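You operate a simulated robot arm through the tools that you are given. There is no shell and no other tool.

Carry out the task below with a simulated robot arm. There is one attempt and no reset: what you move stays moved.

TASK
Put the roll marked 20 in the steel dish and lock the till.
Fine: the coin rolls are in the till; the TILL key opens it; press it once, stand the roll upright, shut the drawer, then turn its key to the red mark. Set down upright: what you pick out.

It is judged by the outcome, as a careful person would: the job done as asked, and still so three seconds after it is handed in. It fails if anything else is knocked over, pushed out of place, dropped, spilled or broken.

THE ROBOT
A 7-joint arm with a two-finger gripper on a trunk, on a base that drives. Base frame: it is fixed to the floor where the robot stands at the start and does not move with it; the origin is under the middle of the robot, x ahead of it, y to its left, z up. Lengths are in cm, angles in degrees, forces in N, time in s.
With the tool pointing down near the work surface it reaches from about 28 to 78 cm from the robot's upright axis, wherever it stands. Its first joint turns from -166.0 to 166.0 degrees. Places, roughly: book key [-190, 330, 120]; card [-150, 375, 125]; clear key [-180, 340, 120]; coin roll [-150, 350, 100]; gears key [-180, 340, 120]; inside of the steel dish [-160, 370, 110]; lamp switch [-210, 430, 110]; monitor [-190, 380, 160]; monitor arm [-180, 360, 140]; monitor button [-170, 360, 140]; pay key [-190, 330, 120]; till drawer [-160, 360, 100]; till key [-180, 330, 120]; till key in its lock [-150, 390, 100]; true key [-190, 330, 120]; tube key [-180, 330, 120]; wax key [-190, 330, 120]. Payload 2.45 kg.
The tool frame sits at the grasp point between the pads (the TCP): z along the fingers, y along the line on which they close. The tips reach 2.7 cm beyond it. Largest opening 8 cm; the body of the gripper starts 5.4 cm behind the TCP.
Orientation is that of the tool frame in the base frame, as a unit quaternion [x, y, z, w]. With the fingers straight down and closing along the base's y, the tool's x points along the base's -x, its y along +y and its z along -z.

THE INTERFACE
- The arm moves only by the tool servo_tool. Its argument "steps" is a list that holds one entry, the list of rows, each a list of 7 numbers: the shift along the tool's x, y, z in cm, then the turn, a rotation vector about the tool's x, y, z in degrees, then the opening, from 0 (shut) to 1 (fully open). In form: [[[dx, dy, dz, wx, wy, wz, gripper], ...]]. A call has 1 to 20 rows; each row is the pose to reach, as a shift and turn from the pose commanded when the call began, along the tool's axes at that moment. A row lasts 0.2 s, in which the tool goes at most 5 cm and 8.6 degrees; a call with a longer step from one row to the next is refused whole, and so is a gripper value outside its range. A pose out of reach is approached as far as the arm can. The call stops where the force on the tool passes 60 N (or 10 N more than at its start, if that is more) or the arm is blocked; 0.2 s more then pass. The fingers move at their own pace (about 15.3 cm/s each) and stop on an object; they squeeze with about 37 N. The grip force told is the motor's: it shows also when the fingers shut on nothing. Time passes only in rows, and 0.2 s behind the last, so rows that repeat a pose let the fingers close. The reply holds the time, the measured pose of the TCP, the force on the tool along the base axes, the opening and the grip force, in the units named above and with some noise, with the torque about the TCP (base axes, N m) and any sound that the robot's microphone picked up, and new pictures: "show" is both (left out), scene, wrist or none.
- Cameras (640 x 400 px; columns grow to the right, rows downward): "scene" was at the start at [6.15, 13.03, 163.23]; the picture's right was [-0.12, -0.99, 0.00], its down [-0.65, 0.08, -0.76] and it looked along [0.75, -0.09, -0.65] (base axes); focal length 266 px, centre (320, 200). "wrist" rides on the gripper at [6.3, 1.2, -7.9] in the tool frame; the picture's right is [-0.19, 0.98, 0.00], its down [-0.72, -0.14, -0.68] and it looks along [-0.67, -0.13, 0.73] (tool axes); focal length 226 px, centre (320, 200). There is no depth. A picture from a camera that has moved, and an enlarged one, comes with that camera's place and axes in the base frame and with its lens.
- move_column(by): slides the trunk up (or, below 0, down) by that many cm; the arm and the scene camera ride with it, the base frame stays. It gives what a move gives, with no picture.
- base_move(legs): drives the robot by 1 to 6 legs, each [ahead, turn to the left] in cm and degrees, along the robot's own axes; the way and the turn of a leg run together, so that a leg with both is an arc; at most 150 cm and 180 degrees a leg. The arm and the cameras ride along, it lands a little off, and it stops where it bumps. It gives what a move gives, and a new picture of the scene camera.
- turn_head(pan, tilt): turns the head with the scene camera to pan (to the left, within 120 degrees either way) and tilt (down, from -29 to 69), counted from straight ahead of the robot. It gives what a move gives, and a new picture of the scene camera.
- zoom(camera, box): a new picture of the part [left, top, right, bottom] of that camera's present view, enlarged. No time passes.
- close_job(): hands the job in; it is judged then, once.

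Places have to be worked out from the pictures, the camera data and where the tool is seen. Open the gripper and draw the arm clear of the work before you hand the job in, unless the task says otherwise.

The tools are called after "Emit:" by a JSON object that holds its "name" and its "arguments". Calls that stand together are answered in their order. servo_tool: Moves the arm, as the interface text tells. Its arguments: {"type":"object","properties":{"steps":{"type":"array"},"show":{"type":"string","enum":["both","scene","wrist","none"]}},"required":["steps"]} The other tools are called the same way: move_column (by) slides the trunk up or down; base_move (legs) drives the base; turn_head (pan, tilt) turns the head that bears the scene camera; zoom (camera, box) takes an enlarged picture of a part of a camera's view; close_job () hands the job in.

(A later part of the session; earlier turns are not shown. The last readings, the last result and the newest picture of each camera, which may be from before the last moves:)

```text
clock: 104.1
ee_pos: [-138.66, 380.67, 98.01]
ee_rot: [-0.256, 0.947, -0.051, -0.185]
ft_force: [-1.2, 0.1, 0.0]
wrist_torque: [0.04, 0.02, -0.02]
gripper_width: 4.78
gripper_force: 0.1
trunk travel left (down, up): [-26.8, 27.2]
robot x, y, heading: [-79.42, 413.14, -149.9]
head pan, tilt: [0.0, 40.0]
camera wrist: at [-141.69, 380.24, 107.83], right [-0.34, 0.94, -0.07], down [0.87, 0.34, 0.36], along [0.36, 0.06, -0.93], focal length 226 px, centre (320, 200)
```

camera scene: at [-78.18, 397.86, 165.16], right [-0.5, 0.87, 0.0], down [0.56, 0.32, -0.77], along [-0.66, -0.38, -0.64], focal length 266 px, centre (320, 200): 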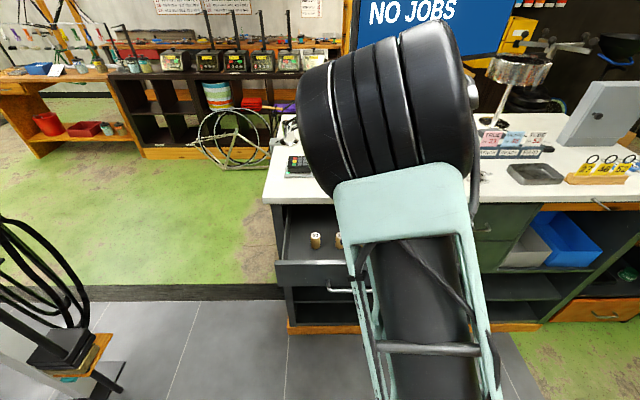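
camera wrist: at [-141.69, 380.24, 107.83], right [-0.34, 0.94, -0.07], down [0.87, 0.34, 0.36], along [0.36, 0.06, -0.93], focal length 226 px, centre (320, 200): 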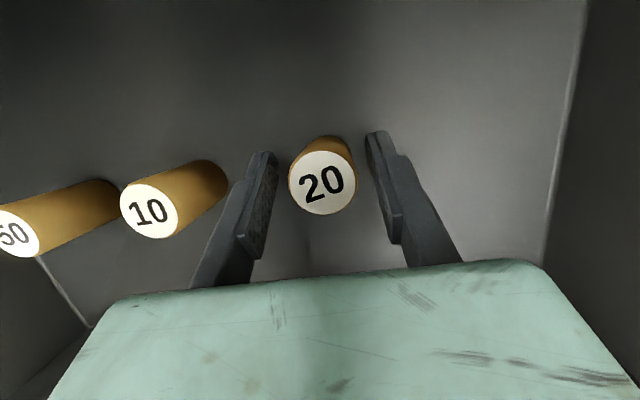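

The roll stands between the pads again (label turned a little). I go 1.2 cm deeper, close fully, and lift slowly 1.5 cm as a test.

Emit:
{"name": "servo_tool", "arguments": {"steps": [[[-0.2, 0, 0.6, 0, 0, 0, 0.6], [-0.4, 0, 1.2, 0, 0, 0, 0.6], [-0.55, 0, 1.6, 0, 0, 0, 0.6]]], "show": "none"}}

Emit:
{"name": "servo_tool", "arguments": {"steps": [[[0, 0, 0, 0, 0, 0, 0.2], [0, 0, 0, 0, 0, 0, 0], [0, 0, 0, 0, 0, 0, 0], [0, 0, 0, 0, 0, 0, 0], [0, 0, 0, 0, 0, 0, 0]]], "show": "wrist"}}

Emit:
{"name": "servo_tool", "arguments": {"steps": [[[0.1, 0, -0.25, 0, 0, 0, 0], [0.2, 0, -0.5, 0, 0, 0, 0], [0.3, 0, -0.8, 0, 0, 0, 0], [0.45, 0, -1.1, 0, 0, 0, 0], [0.6, 0, -1.45, 0, 0, 0, 0], [0.6, 0, -1.45, 0, 0, 0, 0]]], "show": "wrist"}}

```text
clock: 104.9
ee_pos: [-138.73, 380.47, 96.4]
ee_rot: [-0.256, 0.948, -0.051, -0.185]
ft_force: [0.0, -0.5, 0.1]
wrist_torque: [0.03, 0.02, 0.01]
gripper_width: 4.8
gripper_force: 0.0
trunk travel left (down, up): [-26.8, 27.2]
robot x, y, heading: [-79.01, 412.93, -149.9]
head pan, tilt: [0.0, 40.0]
```

```text
clock: 106.1
ee_pos: [-138.63, 380.53, 96.36]
ee_rot: [-0.256, 0.947, -0.051, -0.185]
ft_force: [0.9, 0.2, -0.2]
wrist_torque: [0.0, 0.0, 0.0]
gripper_width: 3.05
gripper_force: 36.7
trunk travel left (down, up): [-26.8, 27.2]
robot x, y, heading: [-79.14, 413.12, -149.9]
head pan, tilt: [0.0, 40.0]
camera wrist: at [-141.76, 380.15, 106.14], right [-0.34, 0.94, -0.07], down [0.87, 0.34, 0.36], along [0.36, 0.06, -0.93], focal length 226 px, centre (320, 200)
```

wrist: 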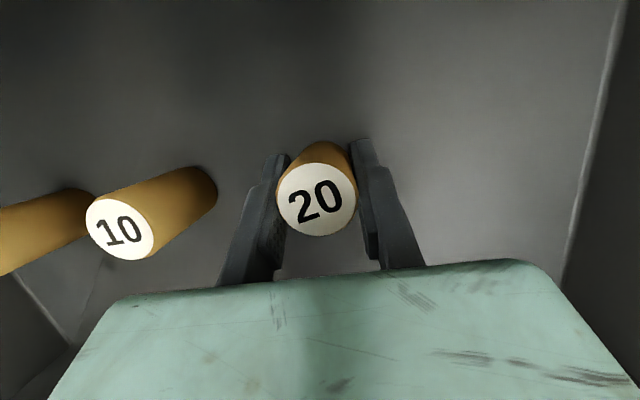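

```text
clock: 107.5
ee_pos: [-138.59, 380.64, 97.98]
ee_rot: [-0.255, 0.948, -0.05, -0.185]
ft_force: [0.8, 0.0, -1.2]
wrist_torque: [0.01, -0.02, 0.0]
gripper_width: 3.03
gripper_force: 36.8
trunk travel left (down, up): [-26.8, 27.2]
robot x, y, heading: [-79.54, 413.19, -149.7]
head pan, tilt: [0.0, 40.0]
camera wrist: at [-141.74, 380.21, 107.68], right [-0.34, 0.94, -0.07], down [0.87, 0.34, 0.36], along [0.36, 0.06, -0.93], focal length 226 px, centre (320, 200)
```

wrist: 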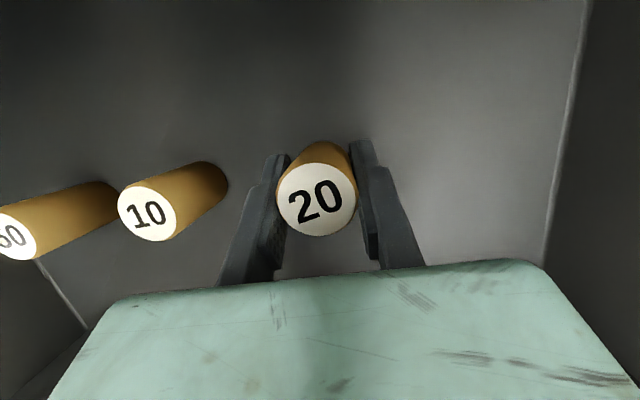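

The roll moves with the hand now. I continue lifting gently, ramping up slowly, to about z=129.

Emit:
{"name": "servo_tool", "arguments": {"steps": [[[0.15, 0, -0.35, 0, 0, 0, 0], [0.4, 0, -0.95, 0, 0, 0, 0], [0.8, 0, -1.85, 0, 0, 0, 0], [1.3, 0, -3.05, 0, 0, 0, 0], [1.9, 0, -4.5, 0, 0, 0, 0], [2.5, 0, -6, 0, 0, 0, 0], [3.1, 0, -7.5, 0, 0, 0, 0], [3.7, 0, -9, 0, 0, 0, 0], [4.3, 0, -10.5, 0, 0, 0, 0], [4.9, 0, -12, 0, 0, 0, 0], [5.5, 0, -13.5, 0, 0, 0, 0], [6.2, 0, -15, 0, 0, 0, 0], [6.8, 0, -16.5, 0, 0, 0, 0], [7.4, 0, -18, 0, 0, 0, 0], [8, 0, -19.5, 0, 0, 0, 0], [8.6, 0, -21, 0, 0, 0, 0], [9.2, 0, -22.5, 0, 0, 0, 0], [9.8, 0, -24, 0, 0, 0, 0], [10.3, 0, -25.2, 0, 0, 0, 0], [10.6, 0, -25.9, 0, 0, 0, 0]]]}}

```text
clock: 111.7
ee_pos: [-138.79, 380.59, 126.21]
ee_rot: [-0.255, 0.948, -0.05, -0.185]
ft_force: [0.1, -0.6, -2.9]
wrist_torque: [0.01, 0.01, 0.01]
gripper_width: 3.01
gripper_force: 37.3
trunk travel left (down, up): [-26.8, 27.2]
robot x, y, heading: [-79.07, 413.16, -149.8]
head pan, tilt: [0.0, 40.0]
camera scene: at [-78.23, 397.81, 165.15], right [-0.5, 0.87, 0.0], down [0.56, 0.32, -0.77], along [-0.66, -0.38, -0.64], focal length 266 px, centre (320, 200)
camera wrist: at [-141.9, 380.26, 135.9], right [-0.34, 0.94, -0.07], down [0.87, 0.34, 0.36], along [0.36, 0.06, -0.93], focal length 226 px, centre (320, 200)
```

scene: 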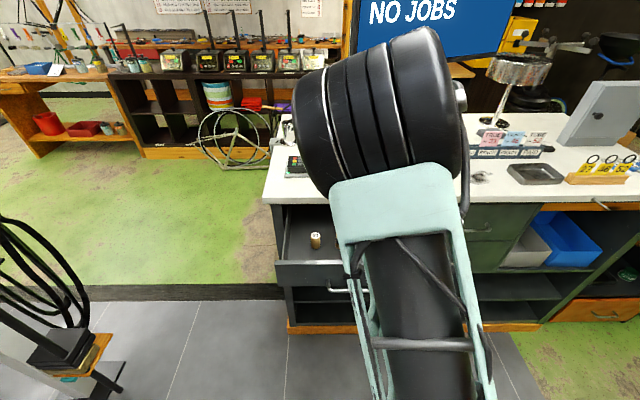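
wrist: 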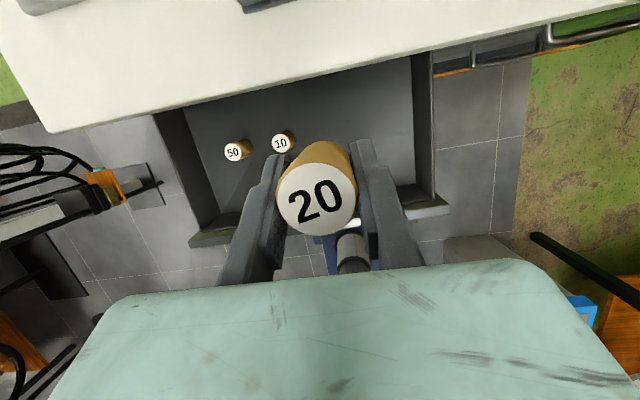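

The roll is firmly held, its bottom near z≈123, above the cards. I drive forward 20 cm to bring the dish within reach.

Emit:
{"name": "base_move", "arguments": {"legs": [[20, 0]]}}

Emit:
{"name": "servo_tool", "arguments": {"steps": [[[0, 0, 0, 0, 0, 0, 0]]], "show": "wrist"}}

```text
clock: 113.3
ee_pos: [-156.13, 371.02, 126.11]
ee_rot: [-0.253, 0.948, -0.05, -0.184]
ft_force: [-0.7, -0.2, -2.1]
wrist_torque: [0.02, -0.02, 0.01]
gripper_width: 3.04
gripper_force: 36.6
trunk travel left (down, up): [-26.8, 27.2]
robot x, y, heading: [-96.55, 403.24, -150.3]
head pan, tilt: [0.0, 40.0]
camera scene: at [-95.51, 387.91, 165.14], right [-0.5, 0.87, 0.0], down [0.56, 0.32, -0.77], along [-0.66, -0.38, -0.64], focal length 266 px, centre (320, 200)
```

scene: 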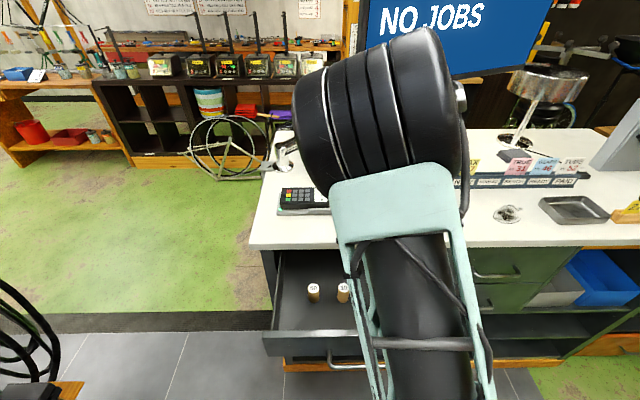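

```text
clock: 113.7
ee_pos: [-156.25, 371.09, 126.13]
ee_rot: [-0.254, 0.948, -0.049, -0.185]
ft_force: [-0.2, -0.3, -1.0]
wrist_torque: [-0.01, 0.02, -0.03]
gripper_width: 3.04
gripper_force: 36.8
trunk travel left (down, up): [-26.8, 27.2]
robot x, y, heading: [-96.45, 403.71, -150.1]
head pan, tilt: [0.0, 40.0]
camera wrist: at [-159.17, 370.73, 135.83], right [-0.33, 0.94, -0.07], down [0.87, 0.34, 0.36], along [0.36, 0.06, -0.93], focal length 226 px, centre (320, 200)
```

wrist: 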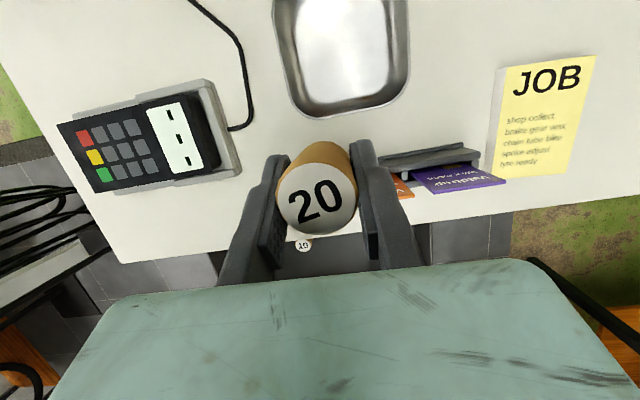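

The dish centre comes out at about 9 cm farther in and 2.7 cm to the right. I move there while lowering slowly, keeping the roll above the rim.

Emit:
{"name": "servo_tool", "arguments": {"steps": [[[0.2, 0.7, 1, 0, 0, 0, 0], [0.4, 1.6, 2.5, 0, 0, 0, 0], [0.6, 2.4, 4.2, 0, 0, 0, 0], [0.9, 2.7, 5.8, 0, 0, 0, 0], [1.6, 2.7, 7.2, 0, 0, 0, 0], [2.4, 2.7, 8.9, 0, 0, 0, 0], [3.3, 2.7, 10.7, 0, 0, 0, 0], [4.2, 2.7, 12.5, 0, 0, 0, 0]]]}}

```text
clock: 115.5
ee_pos: [-165.0, 369.17, 116.26]
ee_rot: [-0.253, 0.948, -0.05, -0.185]
ft_force: [-0.1, 0.7, -1.5]
wrist_torque: [0.0, 0.01, -0.02]
gripper_width: 3.04
gripper_force: 36.7
trunk travel left (down, up): [-26.8, 27.2]
robot x, y, heading: [-96.38, 403.42, -150.0]
head pan, tilt: [0.0, 40.0]
camera scene: at [-95.44, 387.96, 165.15], right [-0.5, 0.87, 0.0], down [0.56, 0.32, -0.77], along [-0.66, -0.38, -0.64], focal length 266 px, centre (320, 200)
camera wrist: at [-168.11, 368.76, 126.03], right [-0.33, 0.94, -0.07], down [0.87, 0.34, 0.36], along [0.36, 0.06, -0.93], focal length 226 px, centre (320, 200)
```

scene: 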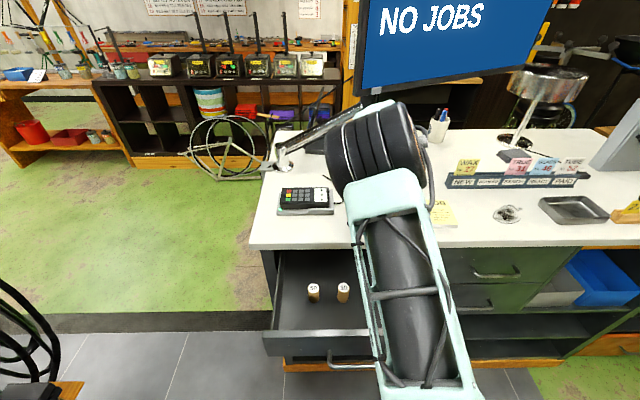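
wrist: 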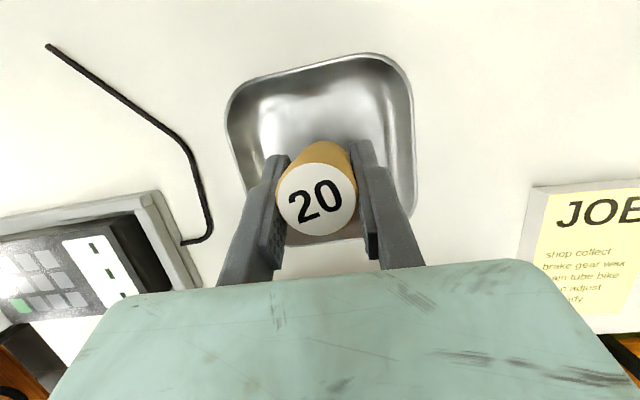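

The roll sits right over the dish centre. I lower 3.4 cm, then creep until it touches.

Emit:
{"name": "servo_tool", "arguments": {"steps": [[[-0.3, 0, 0.75, 0, 0, 0, 0], [-0.7, 0, 1.7, 0, 0, 0, 0], [-1.0, 0, 2.5, 0, 0, 0, 0], [-1.3, 0, 3.15, 0, 0, 0, 0]]], "show": "wrist"}}

```text
clock: 116.5
ee_pos: [-164.9, 369.29, 112.87]
ee_rot: [-0.254, 0.948, -0.05, -0.186]
ft_force: [0.1, -1.1, -1.2]
wrist_torque: [-0.02, 0.01, 0.02]
gripper_width: 3.01
gripper_force: 37.3
trunk travel left (down, up): [-26.8, 27.2]
robot x, y, heading: [-96.1, 403.02, -150.2]
head pan, tilt: [0.0, 40.0]
camera wrist: at [-168.0, 368.89, 122.57], right [-0.33, 0.94, -0.07], down [0.87, 0.34, 0.36], along [0.36, 0.06, -0.93], focal length 226 px, centre (320, 200)
```

wrist: 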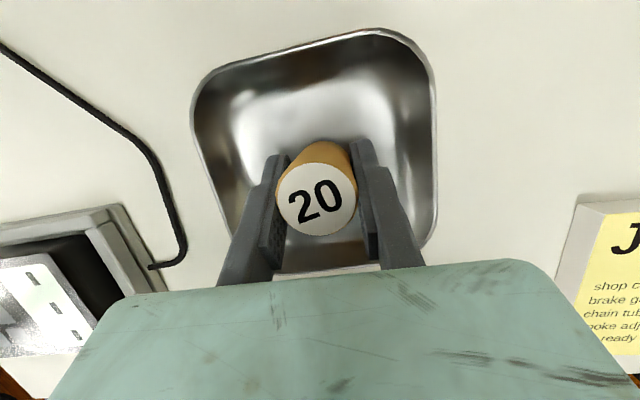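

No contact yet; I keep creeping down in quarter-centimetre steps.

Emit:
{"name": "servo_tool", "arguments": {"steps": [[[-0.1, 0, 0.25, 0, 0, 0, 0], [-0.2, 0, 0.45, 0, 0, 0, 0], [-0.28, 0, 0.7, 0, 0, 0, 0]]], "show": "wrist"}}

```text
clock: 117.3
ee_pos: [-164.85, 369.36, 112.94]
ee_rot: [-0.253, 0.947, -0.052, -0.191]
ft_force: [-5.3, -0.4, 48.4]
wrist_torque: [0.32, -0.42, 0.0]
gripper_width: 3.0
gripper_force: 37.3
trunk travel left (down, up): [-26.8, 27.2]
robot x, y, heading: [-96.52, 403.33, -150.2]
head pan, tilt: [0.0, 40.0]
camera wrist: at [-167.84, 368.96, 122.61], right [-0.34, 0.94, -0.07], down [0.87, 0.34, 0.35], along [0.35, 0.05, -0.93], focal length 226 px, centre (320, 200)
```

wrist: 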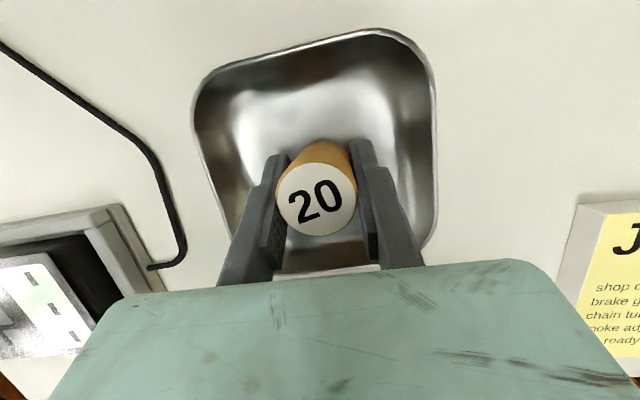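

Contact (48 N). I ease up most of that push, then open.

Emit:
{"name": "servo_tool", "arguments": {"steps": [[[0.12, 0, -0.3, 0, 0, 0, 0], [0.24, 0, -0.55, 0, 0, 0, 0], [0.24, 0, -0.55, 0, 0, 0, 0]]], "show": "none"}}

```text
clock: 118.1
ee_pos: [-164.78, 369.13, 112.79]
ee_rot: [-0.254, 0.948, -0.052, -0.187]
ft_force: [-12.2, 0.2, 29.8]
wrist_torque: [0.01, 0.23, 0.03]
gripper_width: 3.03
gripper_force: 37.0
trunk travel left (down, up): [-26.8, 27.2]
robot x, y, heading: [-96.41, 403.23, -150.3]
head pan, tilt: [0.0, 40.0]
```

Still about 30 N. I ease up a little more.

Emit:
{"name": "servo_tool", "arguments": {"steps": [[[0.04, 0, -0.12, 0, 0, 0, 0], [0.08, 0, -0.22, 0, 0, 0, 0], [0.08, 0, -0.22, 0, 0, 0, 0]]], "show": "wrist"}}

```text
clock: 118.9
ee_pos: [-164.66, 369.21, 112.79]
ee_rot: [-0.253, 0.948, -0.05, -0.184]
ft_force: [-5.5, -0.3, 17.2]
wrist_torque: [0.0, 0.27, -0.04]
gripper_width: 3.0
gripper_force: 36.7
trunk travel left (down, up): [-26.8, 27.2]
robot x, y, heading: [-96.25, 403.68, -150.3]
head pan, tilt: [0.0, 40.0]
camera wrist: at [-167.76, 368.89, 122.54], right [-0.33, 0.94, -0.07], down [0.87, 0.34, 0.36], along [0.37, 0.06, -0.93], focal length 226 px, centre (320, 200)
```

wrist: 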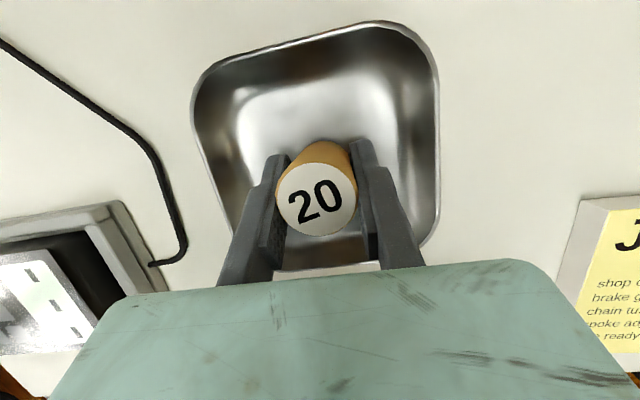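

Down to 17 N; a touch more and then open the fingers in small stages.

Emit:
{"name": "servo_tool", "arguments": {"steps": [[[0.05, 0, -0.12, 0, 0, 0, 0], [0.08, 0, -0.2, 0, 0, 0, 0], [0.08, 0, -0.2, 0, 0, 0, 0]]], "show": "none"}}

Emit:
{"name": "servo_tool", "arguments": {"steps": [[[0, 0, 0, 0, 0, 0, 0.38], [0, 0, 0, 0, 0, 0, 0.42], [0, 0, 0, 0, 0, 0, 0.5], [0, 0, 0, 0, 0, 0, 0.58], [0, 0, 0, 0, 0, 0, 0.6]]]}}

```text
clock: 119.7
ee_pos: [-164.56, 369.11, 112.76]
ee_rot: [-0.255, 0.948, -0.051, -0.183]
ft_force: [-0.7, -0.3, -2.5]
wrist_torque: [0.01, -0.04, -0.02]
gripper_width: 3.02
gripper_force: 37.3
trunk travel left (down, up): [-26.8, 27.2]
robot x, y, heading: [-96.51, 403.43, -150.2]
head pan, tilt: [0.0, 40.0]
```

```text
clock: 120.9
ee_pos: [-164.71, 369.19, 113.11]
ee_rot: [-0.253, 0.948, -0.049, -0.186]
ft_force: [0.3, 0.5, -0.3]
wrist_torque: [-0.01, -0.03, -0.02]
gripper_width: 4.81
gripper_force: 0.1
trunk travel left (down, up): [-26.8, 27.2]
robot x, y, heading: [-96.47, 403.56, -150.3]
head pan, tilt: [0.0, 40.0]
camera scene: at [-95.38, 387.99, 165.15], right [-0.5, 0.87, 0.0], down [0.56, 0.32, -0.77], along [-0.66, -0.38, -0.64], focal length 266 px, centre (320, 200)
camera wrist: at [-167.85, 368.8, 122.75], right [-0.33, 0.94, -0.07], down [0.87, 0.34, 0.36], along [0.36, 0.06, -0.93], focal length 226 px, centre (320, 200)
```

scene: 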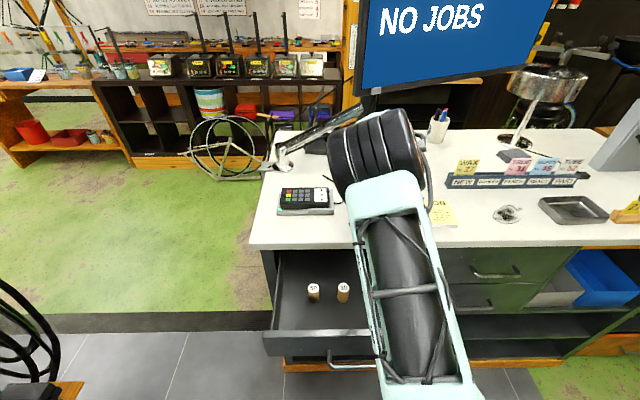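
wrist: 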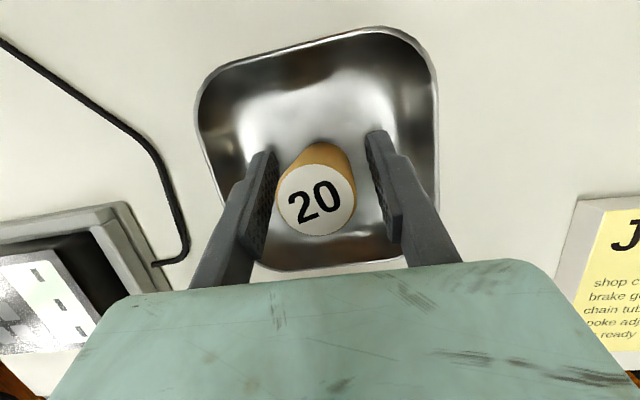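

The roll stands upright in the dish. I withdraw along the fingers' own axis, up and back toward me, away from the monitor.

Emit:
{"name": "servo_tool", "arguments": {"steps": [[[0, 0, -1, 0, 0, 0, 0.6], [0, 0, -2.5, 0, 0, 0, 0.6], [0, 0, -4.5, 0, 0, 0, 0.6], [0, 0, -7.5, 0, 0, 0, 0.6], [0, 0, -10.5, 0, 0, 0, 0.6], [0, 0, -13.5, 0, 0, 0, 0.6]]]}}

```text
clock: 122.3
ee_pos: [-160.27, 371.53, 125.74]
ee_rot: [-0.254, 0.948, -0.049, -0.186]
ft_force: [0.4, -1.1, 0.6]
wrist_torque: [-0.02, 0.0, 0.0]
gripper_width: 4.8
gripper_force: 0.0
trunk travel left (down, up): [-26.8, 27.2]
robot x, y, heading: [-96.29, 403.41, -150.3]
head pan, tilt: [0.0, 40.0]
camera scene: at [-95.32, 388.02, 165.16], right [-0.5, 0.87, 0.0], down [0.56, 0.32, -0.77], along [-0.67, -0.38, -0.64], focal length 266 px, centre (320, 200)
camera wrist: at [-163.38, 371.28, 135.38], right [-0.33, 0.94, -0.07], down [0.87, 0.34, 0.36], along [0.36, 0.06, -0.93], focal length 226 px, centre (320, 200)
```

scene: 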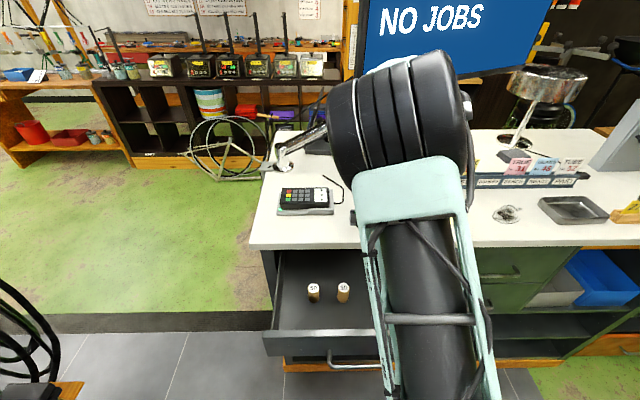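
wrist: 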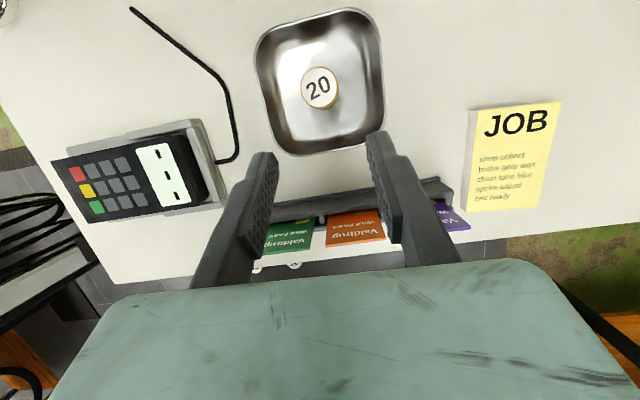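

The roll stands in the dish, nothing disturbed. I raise the tool a bit more and back the base off over the cards to my earlier place.

Emit:
{"name": "servo_tool", "arguments": {"steps": [[[0, 0, -2, 0, 0, 0, 0.3], [0, 0, -4, 0, 0, 0, 0]]], "show": "none"}}

Emit:
{"name": "base_move", "arguments": {"legs": [[-22, 0]]}}

Emit:
{"name": "zoom", "arguments": {"camera": "scene", "box": [260, 140, 420, 320]}}

```text
clock: 122.9
ee_pos: [-158.91, 372.31, 129.37]
ee_rot: [-0.254, 0.948, -0.05, -0.185]
ft_force: [0.1, -0.1, 0.2]
wrist_torque: [-0.02, 0.01, 0.02]
gripper_width: 0.02
gripper_force: 29.3
trunk travel left (down, up): [-26.8, 27.2]
robot x, y, heading: [-96.18, 403.48, -150.2]
head pan, tilt: [0.0, 40.0]
```

```text
clock: 124.6
ee_pos: [-140.07, 383.11, 129.29]
ee_rot: [-0.253, 0.948, -0.05, -0.185]
ft_force: [-0.1, 0.9, 0.0]
wrist_torque: [-0.02, 0.0, -0.04]
gripper_width: 0.0
gripper_force: 30.0
trunk travel left (down, up): [-26.8, 27.2]
robot x, y, heading: [-77.14, 414.14, -150.4]
head pan, tilt: [0.0, 40.0]
camera scene: at [-76.41, 398.82, 165.16], right [-0.49, 0.87, 0.0], down [0.56, 0.32, -0.77], along [-0.67, -0.38, -0.64], focal length 266 px, centre (320, 200)
```

scene: 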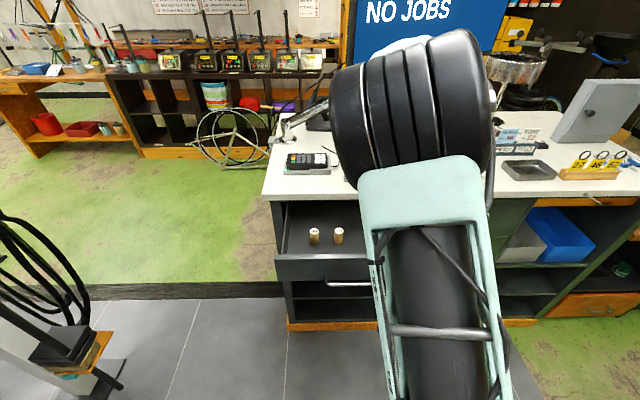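

```text
2.22 times, centred on (340, 230) of scene
camera zoom: at [-76.41, 398.82, 165.16], right [-0.49, 0.87, 0.0], down [0.56, 0.32, -0.77], along [-0.67, -0.38, -0.64], focal length 591 px, centre (276, 133)
```

zoom: 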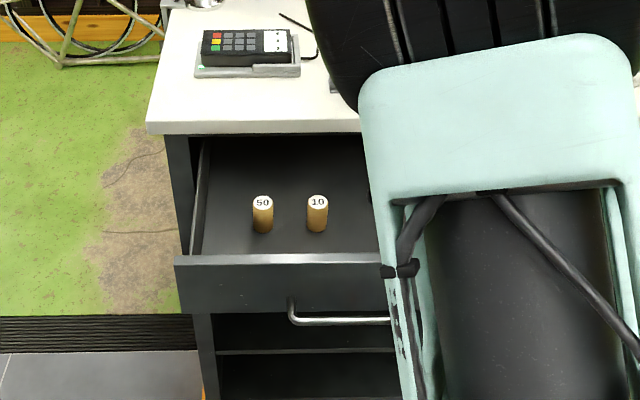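

The drawer front spans z≈92–103 at n≈22 from the counter edge with the handle at z≈97. I'll push it shut with the closed fingertips just above the handle. I back up 6 cm, then bring the tool in front of the panel.

Emit:
{"name": "base_move", "arguments": {"legs": [[-6, 0]]}}

Emit:
{"name": "servo_tool", "arguments": {"steps": [[[-3.5, -1.8, -1.4, 0, 2, 0, 0], [-7, -3.6, -2.9, 0, 4, 0, 0], [-10.5, -5.4, -4.3, 0, 6, 0, 0], [-14, -7.2, -5.8, 0, 8, 0, 0], [-17.5, -9, -7.2, 0, 10, 0, 0], [-19, -9, -3.5, 0, 10, 0, 0], [-20.5, -9, 0.2, 0, 10, 0, 0], [-22, -9, 3.9, 0, 10, 0, 0], [-23.5, -9, 7.5, 0, 10, 0, 0], [-25, -9, 11, 0, 10, 0, 0]]]}}

```text
clock: 125.5
ee_pos: [-134.81, 386.15, 129.46]
ee_rot: [-0.253, 0.948, -0.051, -0.186]
ft_force: [0.6, 1.3, -0.6]
wrist_torque: [-0.03, 0.03, 0.0]
gripper_width: 0.01
gripper_force: 29.8
trunk travel left (down, up): [-26.8, 27.2]
robot x, y, heading: [-72.19, 416.78, -150.3]
head pan, tilt: [0.0, 40.0]
camera scene: at [-71.08, 401.85, 165.17], right [-0.5, 0.87, 0.0], down [0.56, 0.32, -0.77], along [-0.67, -0.38, -0.64], focal length 266 px, centre (320, 200)
```

scene: 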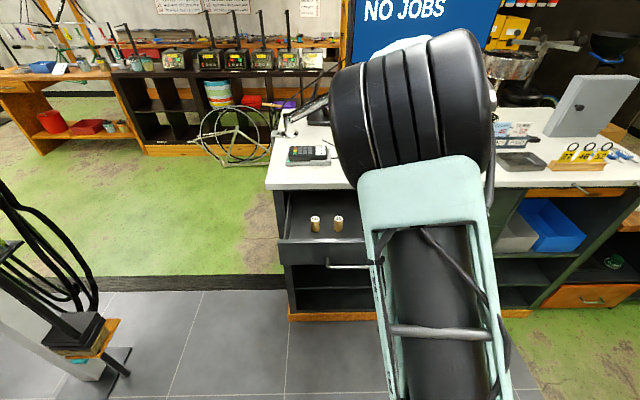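

```text
clock: 127.9
ee_pos: [-108.43, 381.33, 109.58]
ee_rot: [-0.333, 0.902, -0.089, -0.261]
ft_force: [-0.2, 0.1, -0.6]
wrist_torque: [-0.01, 0.0, 0.02]
gripper_width: 0.0
gripper_force: 30.1
trunk travel left (down, up): [-26.8, 27.2]
robot x, y, heading: [-72.3, 417.08, -150.1]
head pan, tilt: [0.0, 40.0]
stopped in row 10: the arm was blocked; the commanded pose is now the measured one
camera scene: at [-71.28, 401.77, 165.16], right [-0.5, 0.87, 0.0], down [0.56, 0.32, -0.77], along [-0.66, -0.38, -0.64], focal length 266 px, centre (320, 200)
camera wrist: at [-110.03, 381.41, 119.56], right [-0.51, 0.86, -0.09], down [0.83, 0.52, 0.2], along [0.21, 0.03, -0.98], focal length 226 px, centre (320, 200)
```

scene: 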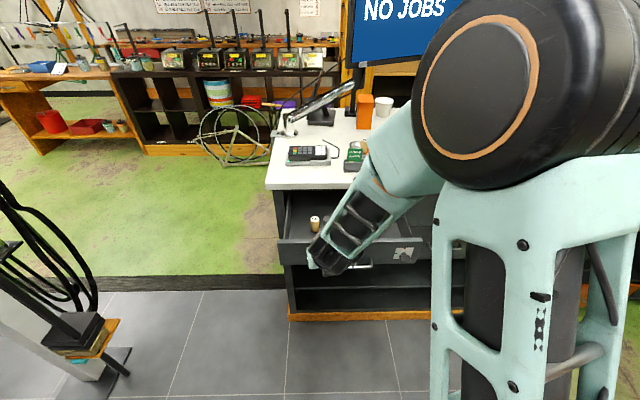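
wrist: 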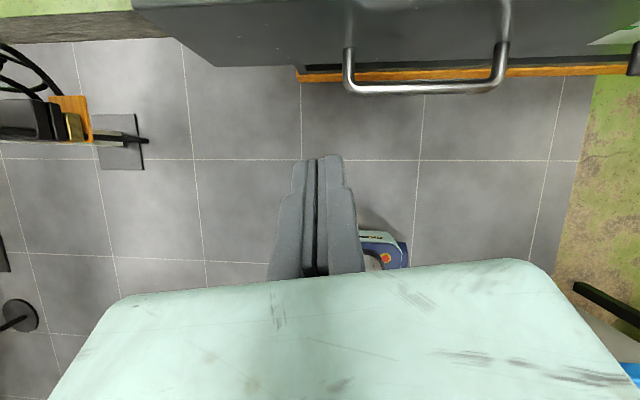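

The arm stopped at a retracted limit, now left of the handle at n≈34, pointing at the panel. I lower with the trunk instead, 8 cm, so the tips are at panel height.

Emit:
{"name": "move_column", "arguments": {"by": -8}}

Emit:
{"name": "servo_tool", "arguments": {"steps": [[[1.7, 0.3, 1.05, 0, 0, 0, 0], [3.3, 0.7, 2.1, 0, 0, 0, 0], [5, 1, 3.1, 0, 0, 0, 0]]]}}

```text
clock: 129.1
ee_pos: [-108.43, 381.38, 101.57]
ee_rot: [-0.333, 0.902, -0.088, -0.261]
ft_force: [0.4, 0.1, -0.1]
wrist_torque: [0.04, 0.01, 0.01]
gripper_width: 0.03
gripper_force: 29.3
trunk travel left (down, up): [-18.8, 35.2]
robot x, y, heading: [-71.69, 417.3, -150.2]
head pan, tilt: [0.0, 40.0]
```

```text
clock: 129.9
ee_pos: [-113.35, 378.31, 101.51]
ee_rot: [-0.333, 0.901, -0.088, -0.262]
ft_force: [0.0, -0.3, 0.3]
wrist_torque: [-0.02, 0.0, -0.01]
gripper_width: 0.0
gripper_force: 29.5
trunk travel left (down, up): [-18.8, 35.2]
robot x, y, heading: [-71.96, 416.96, -150.1]
head pan, tilt: [0.0, 40.0]
camera scene: at [-71.24, 401.74, 157.15], right [-0.5, 0.87, 0.0], down [0.56, 0.32, -0.77], along [-0.66, -0.38, -0.64], focal length 266 px, centre (320, 200)
camera wrist: at [-115.03, 378.34, 111.65], right [-0.51, 0.86, -0.09], down [0.83, 0.52, 0.2], along [0.21, 0.03, -0.98], focal length 226 px, centre (320, 200)
```

scene: 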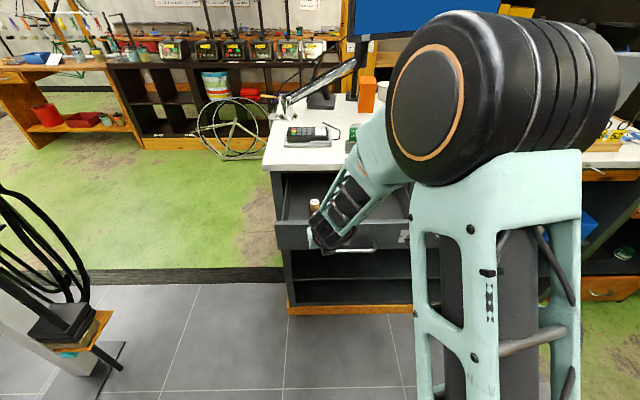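
wrist: 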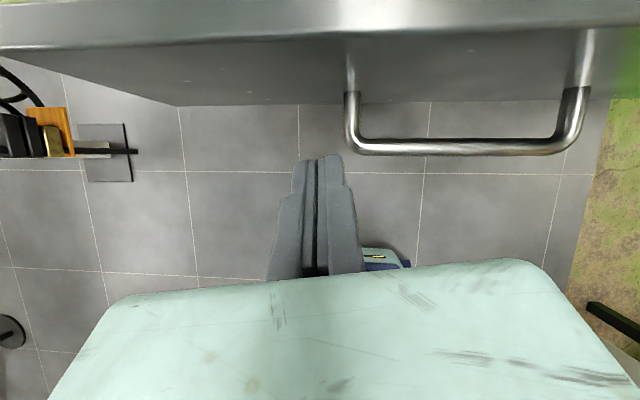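

Just left of the handle with clearance to make. I shift 2.5 cm left and push forward slowly, 1 cm per row so the standing rolls aren't shaken.

Emit:
{"name": "servo_tool", "arguments": {"steps": [[[0.2, -1.3, 0.1, 0, 0, 0, 0], [0.38, -2.46, 0.2, 0, 0, 0, 0], [1.22, -2.29, 0.72, 0, 0, 0, 0], [2.05, -2.12, 1.25, 0, 0, 0, 0], [2.89, -1.94, 1.77, 0, 0, 0, 0], [3.72, -1.77, 2.3, 0, 0, 0, 0], [4.56, -1.6, 2.82, 0, 0, 0, 0], [5.39, -1.43, 3.34, 0, 0, 0, 0], [6.23, -1.26, 3.87, 0, 0, 0, 0]]]}}

```text
clock: 131.9
ee_pos: [-118.54, 372.46, 101.59]
ee_rot: [-0.333, 0.902, -0.088, -0.261]
ft_force: [-0.3, -0.4, 0.2]
wrist_torque: [0.01, 0.04, 0.0]
gripper_width: 0.0
gripper_force: 29.5
trunk travel left (down, up): [-18.8, 35.2]
robot x, y, heading: [-72.47, 417.26, -150.0]
head pan, tilt: [0.0, 40.0]
camera scene: at [-71.26, 401.76, 157.16], right [-0.5, 0.87, 0.0], down [0.56, 0.32, -0.77], along [-0.66, -0.38, -0.64], focal length 266 px, centre (320, 200)
camera wrist: at [-120.02, 372.59, 111.69], right [-0.51, 0.86, -0.09], down [0.83, 0.52, 0.2], along [0.21, 0.03, -0.98], focal length 226 px, centre (320, 200)
```

scene: 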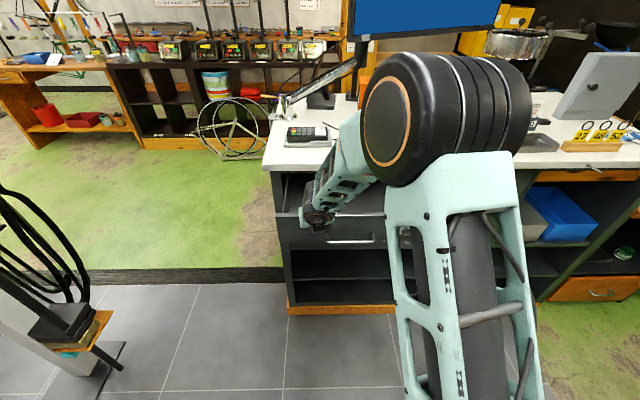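
wrist: 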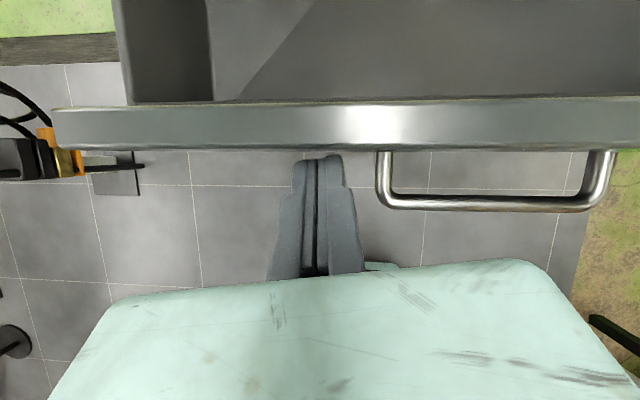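

The tips are right at the panel face. I keep pushing at 1 cm per row.

Emit:
{"name": "servo_tool", "arguments": {"steps": [[[0.42, 0.09, 0.26, 0, 0, 0, 0], [0.84, 0.17, 0.52, 0, 0, 0, 0], [1.25, 0.26, 0.79, 0, 0, 0, 0], [1.67, 0.34, 1.05, 0, 0, 0, 0], [2.5, 0.52, 1.57, 0, 0, 0, 0], [3.34, 0.69, 2.1, 0, 0, 0, 0], [4.17, 0.86, 2.62, 0, 0, 0, 0], [5.01, 1.03, 3.14, 0, 0, 0, 0]]]}}

```text
clock: 133.7
ee_pos: [-123.55, 369.48, 101.4]
ee_rot: [-0.333, 0.902, -0.089, -0.261]
ft_force: [1.7, 0.6, -0.1]
wrist_torque: [0.02, -0.01, 0.0]
gripper_width: 0.0
gripper_force: 29.6
trunk travel left (down, up): [-18.8, 35.2]
robot x, y, heading: [-72.25, 417.05, -150.3]
head pan, tilt: [0.0, 40.0]
camera scene: at [-71.24, 401.75, 157.15], right [-0.5, 0.87, 0.0], down [0.56, 0.32, -0.77], along [-0.66, -0.38, -0.64], focal length 266 px, centre (320, 200)
camera wrist: at [-125.11, 369.55, 111.56], right [-0.51, 0.86, -0.09], down [0.83, 0.52, 0.2], along [0.21, 0.03, -0.98], focal length 226 px, centre (320, 200)
```

scene: 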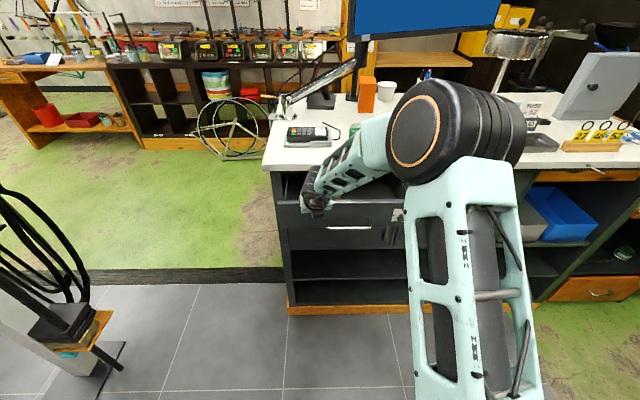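
wrist: 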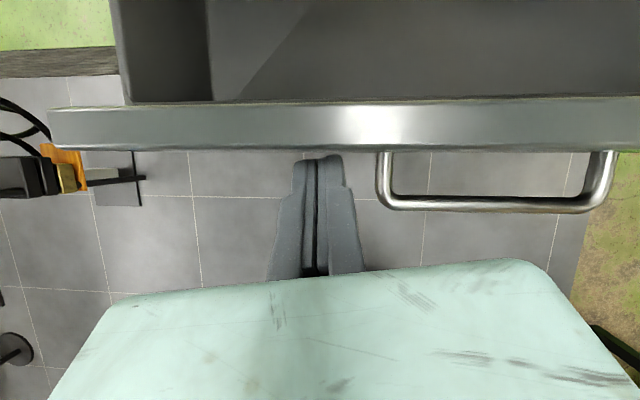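

The drawer slides in with almost no force. I push 9 cm more and check.

Emit:
{"name": "servo_tool", "arguments": {"steps": [[[0.84, 0.17, 0.52, 0, 0, 0, 0], [1.67, 0.34, 1.05, 0, 0, 0, 0], [2.5, 0.52, 1.57, 0, 0, 0, 0], [3.34, 0.69, 2.1, 0, 0, 0, 0], [4.17, 0.86, 2.62, 0, 0, 0, 0], [5.01, 1.03, 3.14, 0, 0, 0, 0], [5.84, 1.2, 3.67, 0, 0, 0, 0], [6.68, 1.38, 4.19, 0, 0, 0, 0], [7.51, 1.55, 4.72, 0, 0, 0, 0]]]}}

```text
clock: 135.7
ee_pos: [-131.26, 364.98, 101.47]
ee_rot: [-0.333, 0.902, -0.088, -0.261]
ft_force: [4.3, 0.3, -0.7]
wrist_torque: [0.0, -0.03, -0.01]
gripper_width: 0.0
gripper_force: 30.0
trunk travel left (down, up): [-18.8, 35.2]
robot x, y, heading: [-72.27, 417.04, -150.3]
head pan, tilt: [0.0, 40.0]
camera scene: at [-71.19, 401.74, 157.15], right [-0.5, 0.87, 0.0], down [0.56, 0.32, -0.77], along [-0.67, -0.38, -0.64], focal length 266 px, centre (320, 200)
camera wrist: at [-132.82, 365.05, 111.6], right [-0.51, 0.86, -0.09], down [0.83, 0.52, 0.19], along [0.21, 0.03, -0.98], focal length 226 px, centre (320, 200)
```

scene: 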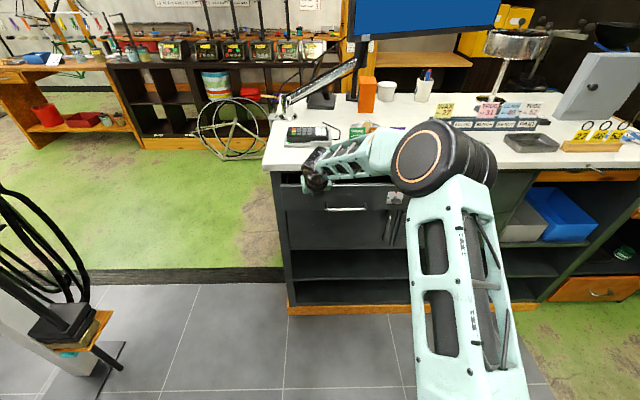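
wrist: 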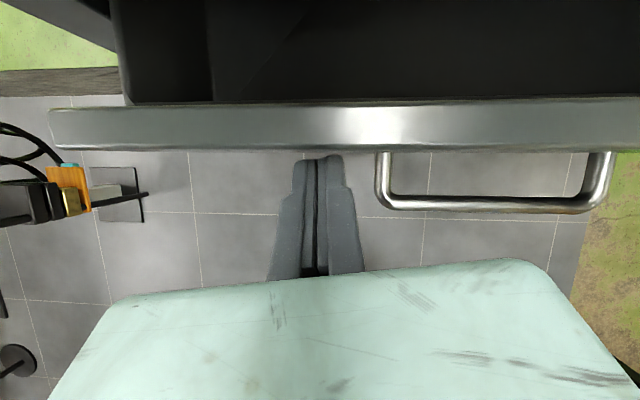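

About 6 cm to go. The wrist camera will pass just over the counter top (z≈108), so I raise the tool 1.2 cm and continue slowly.

Emit:
{"name": "servo_tool", "arguments": {"steps": [[[0.64, 0.02, -1.02, 0, 0, 0, 0], [1.48, 0.19, -0.5, 0, 0, 0, 0], [2.31, 0.36, 0.03, 0, 0, 0, 0], [3.14, 0.54, 0.55, 0, 0, 0, 0], [3.98, 0.71, 1.08, 0, 0, 0, 0]]]}}

```text
clock: 136.9
ee_pos: [-134.69, 363.05, 102.87]
ee_rot: [-0.333, 0.901, -0.089, -0.262]
ft_force: [3.1, 5.0, -0.8]
wrist_torque: [0.04, -0.06, -0.02]
gripper_width: 0.02
gripper_force: 30.0
trunk travel left (down, up): [-18.8, 35.2]
robot x, y, heading: [-72.27, 417.51, -149.8]
head pan, tilt: [0.0, 40.0]
camera scene: at [-71.23, 401.79, 157.16], right [-0.5, 0.87, 0.0], down [0.56, 0.32, -0.77], along [-0.66, -0.38, -0.64], focal length 266 px, centre (320, 200)
camera wrist: at [-136.21, 363.03, 112.88], right [-0.51, 0.86, -0.09], down [0.83, 0.52, 0.19], along [0.21, 0.03, -0.98], focal length 226 px, centre (320, 200)
```

scene: 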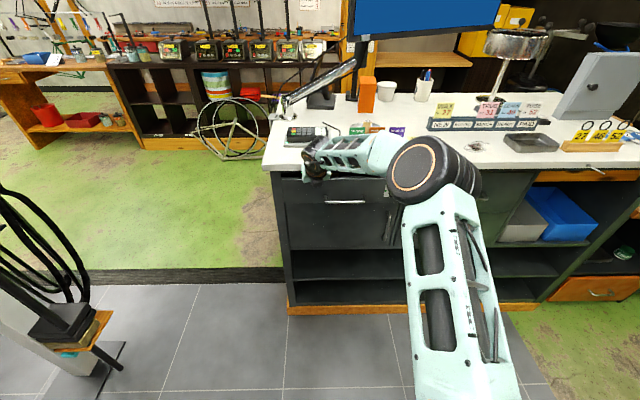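
wrist: 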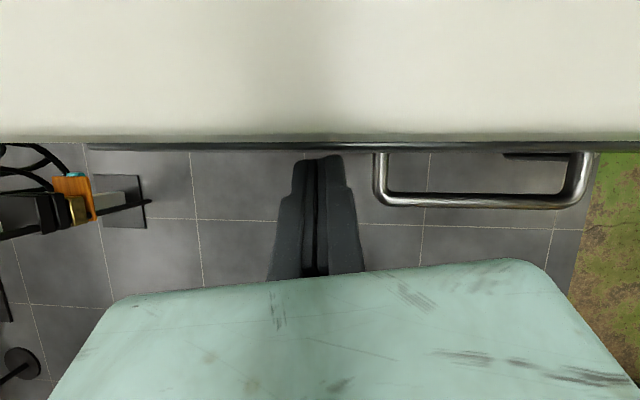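

The panel is almost under the counter's edge. I push on in half-centimetre steps until it stops.

Emit:
{"name": "servo_tool", "arguments": {"steps": [[[0.42, 0.09, 0.26, 0, 0, 0, 0], [0.84, 0.17, 0.52, 0, 0, 0, 0], [1.25, 0.26, 0.79, 0, 0, 0, 0]]], "show": "wrist"}}

```text
clock: 137.7
ee_pos: [-135.92, 362.19, 102.77]
ee_rot: [-0.332, 0.902, -0.088, -0.262]
ft_force: [6.2, 2.4, -0.7]
wrist_torque: [0.0, -0.08, -0.05]
gripper_width: 0.0
gripper_force: 29.7
trunk travel left (down, up): [-18.8, 35.2]
robot x, y, heading: [-72.15, 416.83, -150.0]
head pan, tilt: [0.0, 40.0]
camera wrist: at [-137.47, 362.26, 112.89], right [-0.51, 0.86, -0.09], down [0.83, 0.52, 0.2], along [0.21, 0.03, -0.98], focal length 226 px, centre (320, 200)
```

wrist: 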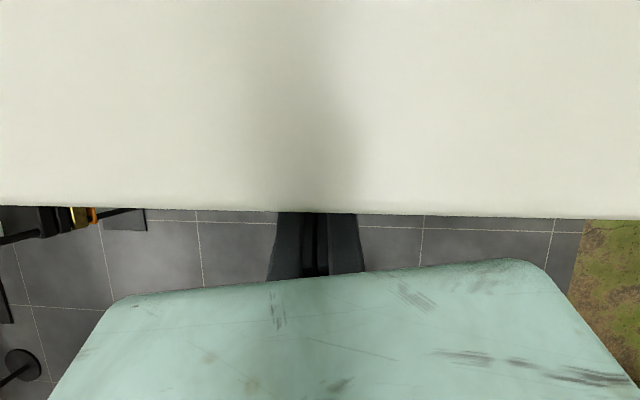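

I check the scene for how far the panel still stands out.

Emit:
{"name": "zoom", "arguments": {"camera": "scene", "box": [260, 150, 420, 250]}}

```text
4.00 times, centred on (340, 200) of scene
camera zoom: at [-71.18, 401.78, 157.16], right [-0.5, 0.87, 0.0], down [0.56, 0.32, -0.77], along [-0.67, -0.38, -0.64], focal length 1065 px, centre (240, 200)
```

zoom: 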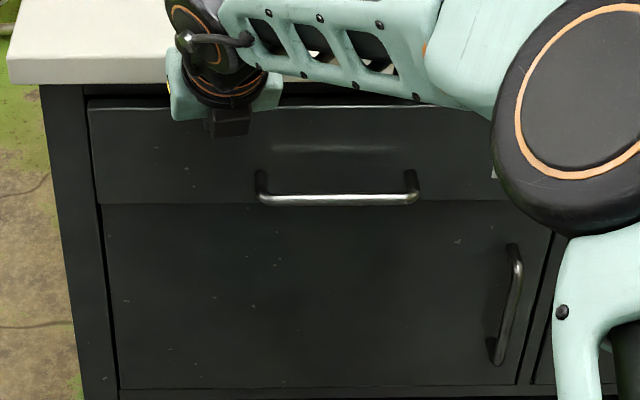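

It looks nearly flush. I push a little further in 0.3 cm steps until the force rises.

Emit:
{"name": "servo_tool", "arguments": {"steps": [[[0.25, 0.05, 0.16, 0, 0, 0, 0], [0.5, 0.1, 0.31, 0, 0, 0, 0], [0.75, 0.15, 0.47, 0, 0, 0, 0], [1, 0.2, 0.63, 0, 0, 0, 0]]], "show": "none"}}

Emit:
{"name": "zoom", "arguments": {"camera": "scene", "box": [260, 150, 420, 250]}}

```text
clock: 138.7
ee_pos: [-136.14, 362.02, 102.86]
ee_rot: [-0.332, 0.903, -0.088, -0.257]
ft_force: [28.4, 20.0, 12.0]
wrist_torque: [-0.64, 1.43, -1.28]
gripper_width: 0.0
gripper_force: 29.9
trunk travel left (down, up): [-18.8, 35.2]
robot x, y, heading: [-72.55, 417.28, -150.1]
head pan, tilt: [0.0, 40.0]
stopped in row 4: the force on the tool passed its limit at 65 N (the readings are from after the stop); the commanded pose is now the measured one
```

```text
4.00 times, centred on (340, 200) of scene
camera zoom: at [-70.74, 402.12, 157.21], right [-0.5, 0.87, 0.0], down [0.56, 0.32, -0.77], along [-0.67, -0.38, -0.64], focal length 1065 px, centre (240, 200)
```

zoom: 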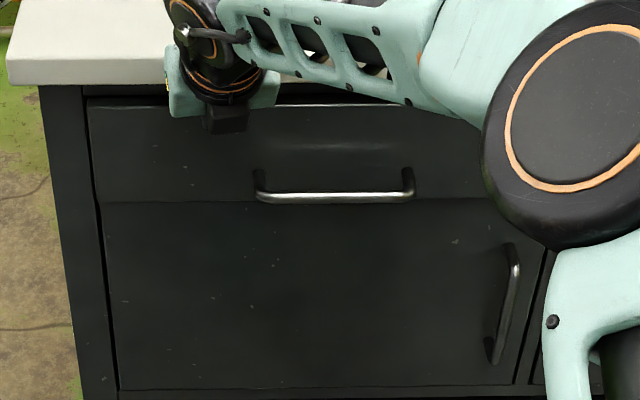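

The stop's torque says the palm's corner touched the counter edge rather than the drawer bottoming out. I back off 10 cm and pitch the hand to near-horizontal, so only the fingertips reach under the counter edge.

Emit:
{"name": "servo_tool", "arguments": {"steps": [[[-1.7, -0.3, -1.0, 0, 0, 0, 0], [-4.2, -0.9, -2.6, 0, 0, 0, 0], [-7, -1.4, -4.4, 0, 0, 0, 0], [-8.35, -1.72, -5.24, -1.1, 7.2, 0.7, 0], [-8.35, -1.72, -5.24, -2.2, 14.4, 1.4, 0], [-8.35, -1.72, -5.24, -3.2, 21.7, 2.1, 0], [-8.35, -1.72, -5.24, -4.3, 28.9, 2.8, 0], [-8.35, -1.72, -5.24, -5.4, 36.1, 3.6, 0], [-8.35, -1.72, -5.24, -6.4, 43.3, 4.3, 0], [-8.35, -1.72, -5.24, -7.5, 50.5, 5, 0], [-8.35, -1.72, -5.24, -8.6, 57.8, 5.7, 0]]]}}

```text
clock: 141.1
ee_pos: [-127.95, 366.76, 102.48]
ee_rot: [-0.186, 0.686, -0.184, -0.679]
ft_force: [1.5, 1.9, -1.1]
wrist_torque: [0.01, -0.04, 0.07]
gripper_width: 0.0
gripper_force: 29.8
trunk travel left (down, up): [-18.8, 35.2]
robot x, y, heading: [-72.58, 417.07, -150.4]
head pan, tilt: [0.0, 40.0]
camera scene: at [-71.21, 401.77, 157.15], right [-0.5, 0.87, 0.0], down [0.56, 0.32, -0.77], along [-0.67, -0.38, -0.64], focal length 266 px, centre (320, 200)
camera wrist: at [-121.81, 371.8, 108.88], right [-0.49, 0.85, -0.19], down [0.66, 0.22, -0.71], along [-0.56, -0.48, -0.67], focal length 226 px, centre (320, 200)
```

scene: 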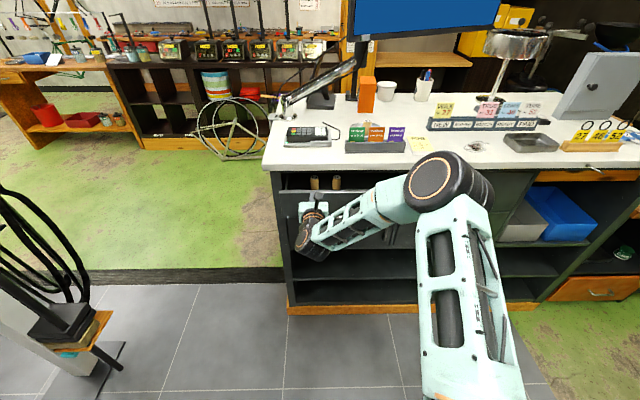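
wrist: 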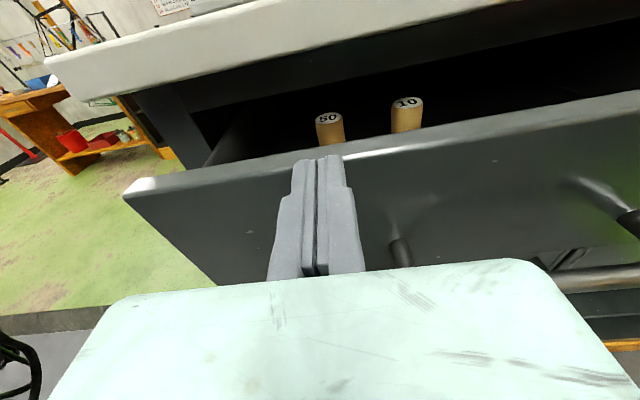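

The drawer sprang back out with the hand (a light spring, ~2 N). Now with the hand horizontal I lower 2.5 cm and push it fully home with the fingertips.

Emit:
{"name": "servo_tool", "arguments": {"steps": [[[-1.2, 0, 0, 0, 0, 0, 0], [-2.5, 0, 0, 0, 0, 0, 0], [-2.5, 0, 0.8, 0, 0, 0, 0], [-2.5, 0, 1.6, 0, 0, 0, 0], [-2.5, 0, 2.4, 0, 0, 0, 0], [-2.5, 0, 3.2, 0, 0, 0, 0], [-2.5, 0, 4, 0, 0, 0, 0], [-2.5, 0, 4.8, 0, 0, 0, 0], [-2.5, 0, 5.6, 0, 0, 0, 0], [-2.5, 0, 6.4, 0, 0, 0, 0], [-2.5, 0, 7.2, 0, 0, 0, 0], [-2.5, 0, 8, 0, 0, 0, 0]]]}}

```text
clock: 143.7
ee_pos: [-134.83, 362.94, 99.87]
ee_rot: [-0.187, 0.686, -0.184, -0.679]
ft_force: [4.5, 1.3, 0.2]
wrist_torque: [-0.04, 0.02, 0.06]
gripper_width: 0.62
gripper_force: 30.1
trunk travel left (down, up): [-18.8, 35.2]
robot x, y, heading: [-72.07, 416.9, -150.3]
head pan, tilt: [0.0, 40.0]
camera scene: at [-71.15, 401.79, 157.15], right [-0.5, 0.87, 0.0], down [0.56, 0.32, -0.77], along [-0.67, -0.38, -0.64], focal length 266 px, centre (320, 200)
camera wrist: at [-128.67, 367.9, 106.24], right [-0.49, 0.85, -0.19], down [0.67, 0.23, -0.71], along [-0.56, -0.48, -0.68], focal length 226 px, centre (320, 200)
```

scene: 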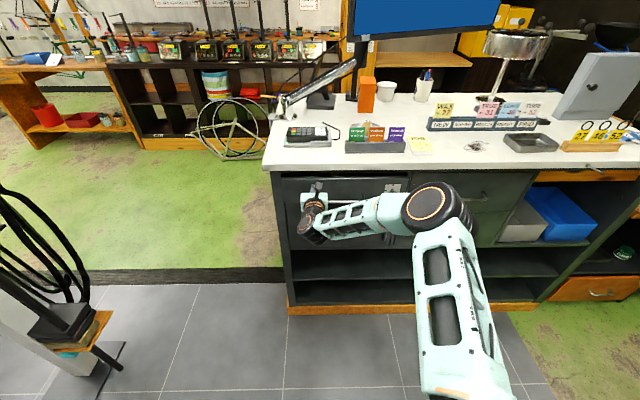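
wrist: 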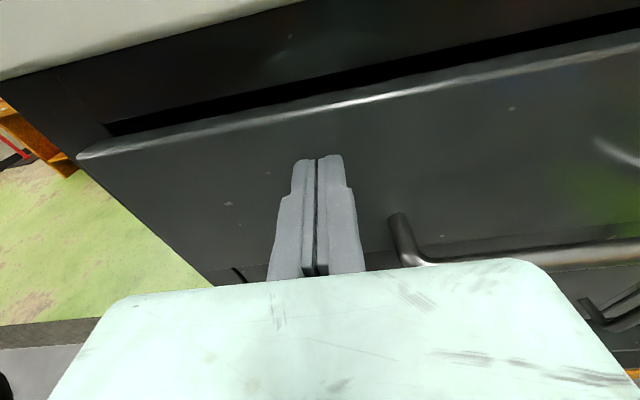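

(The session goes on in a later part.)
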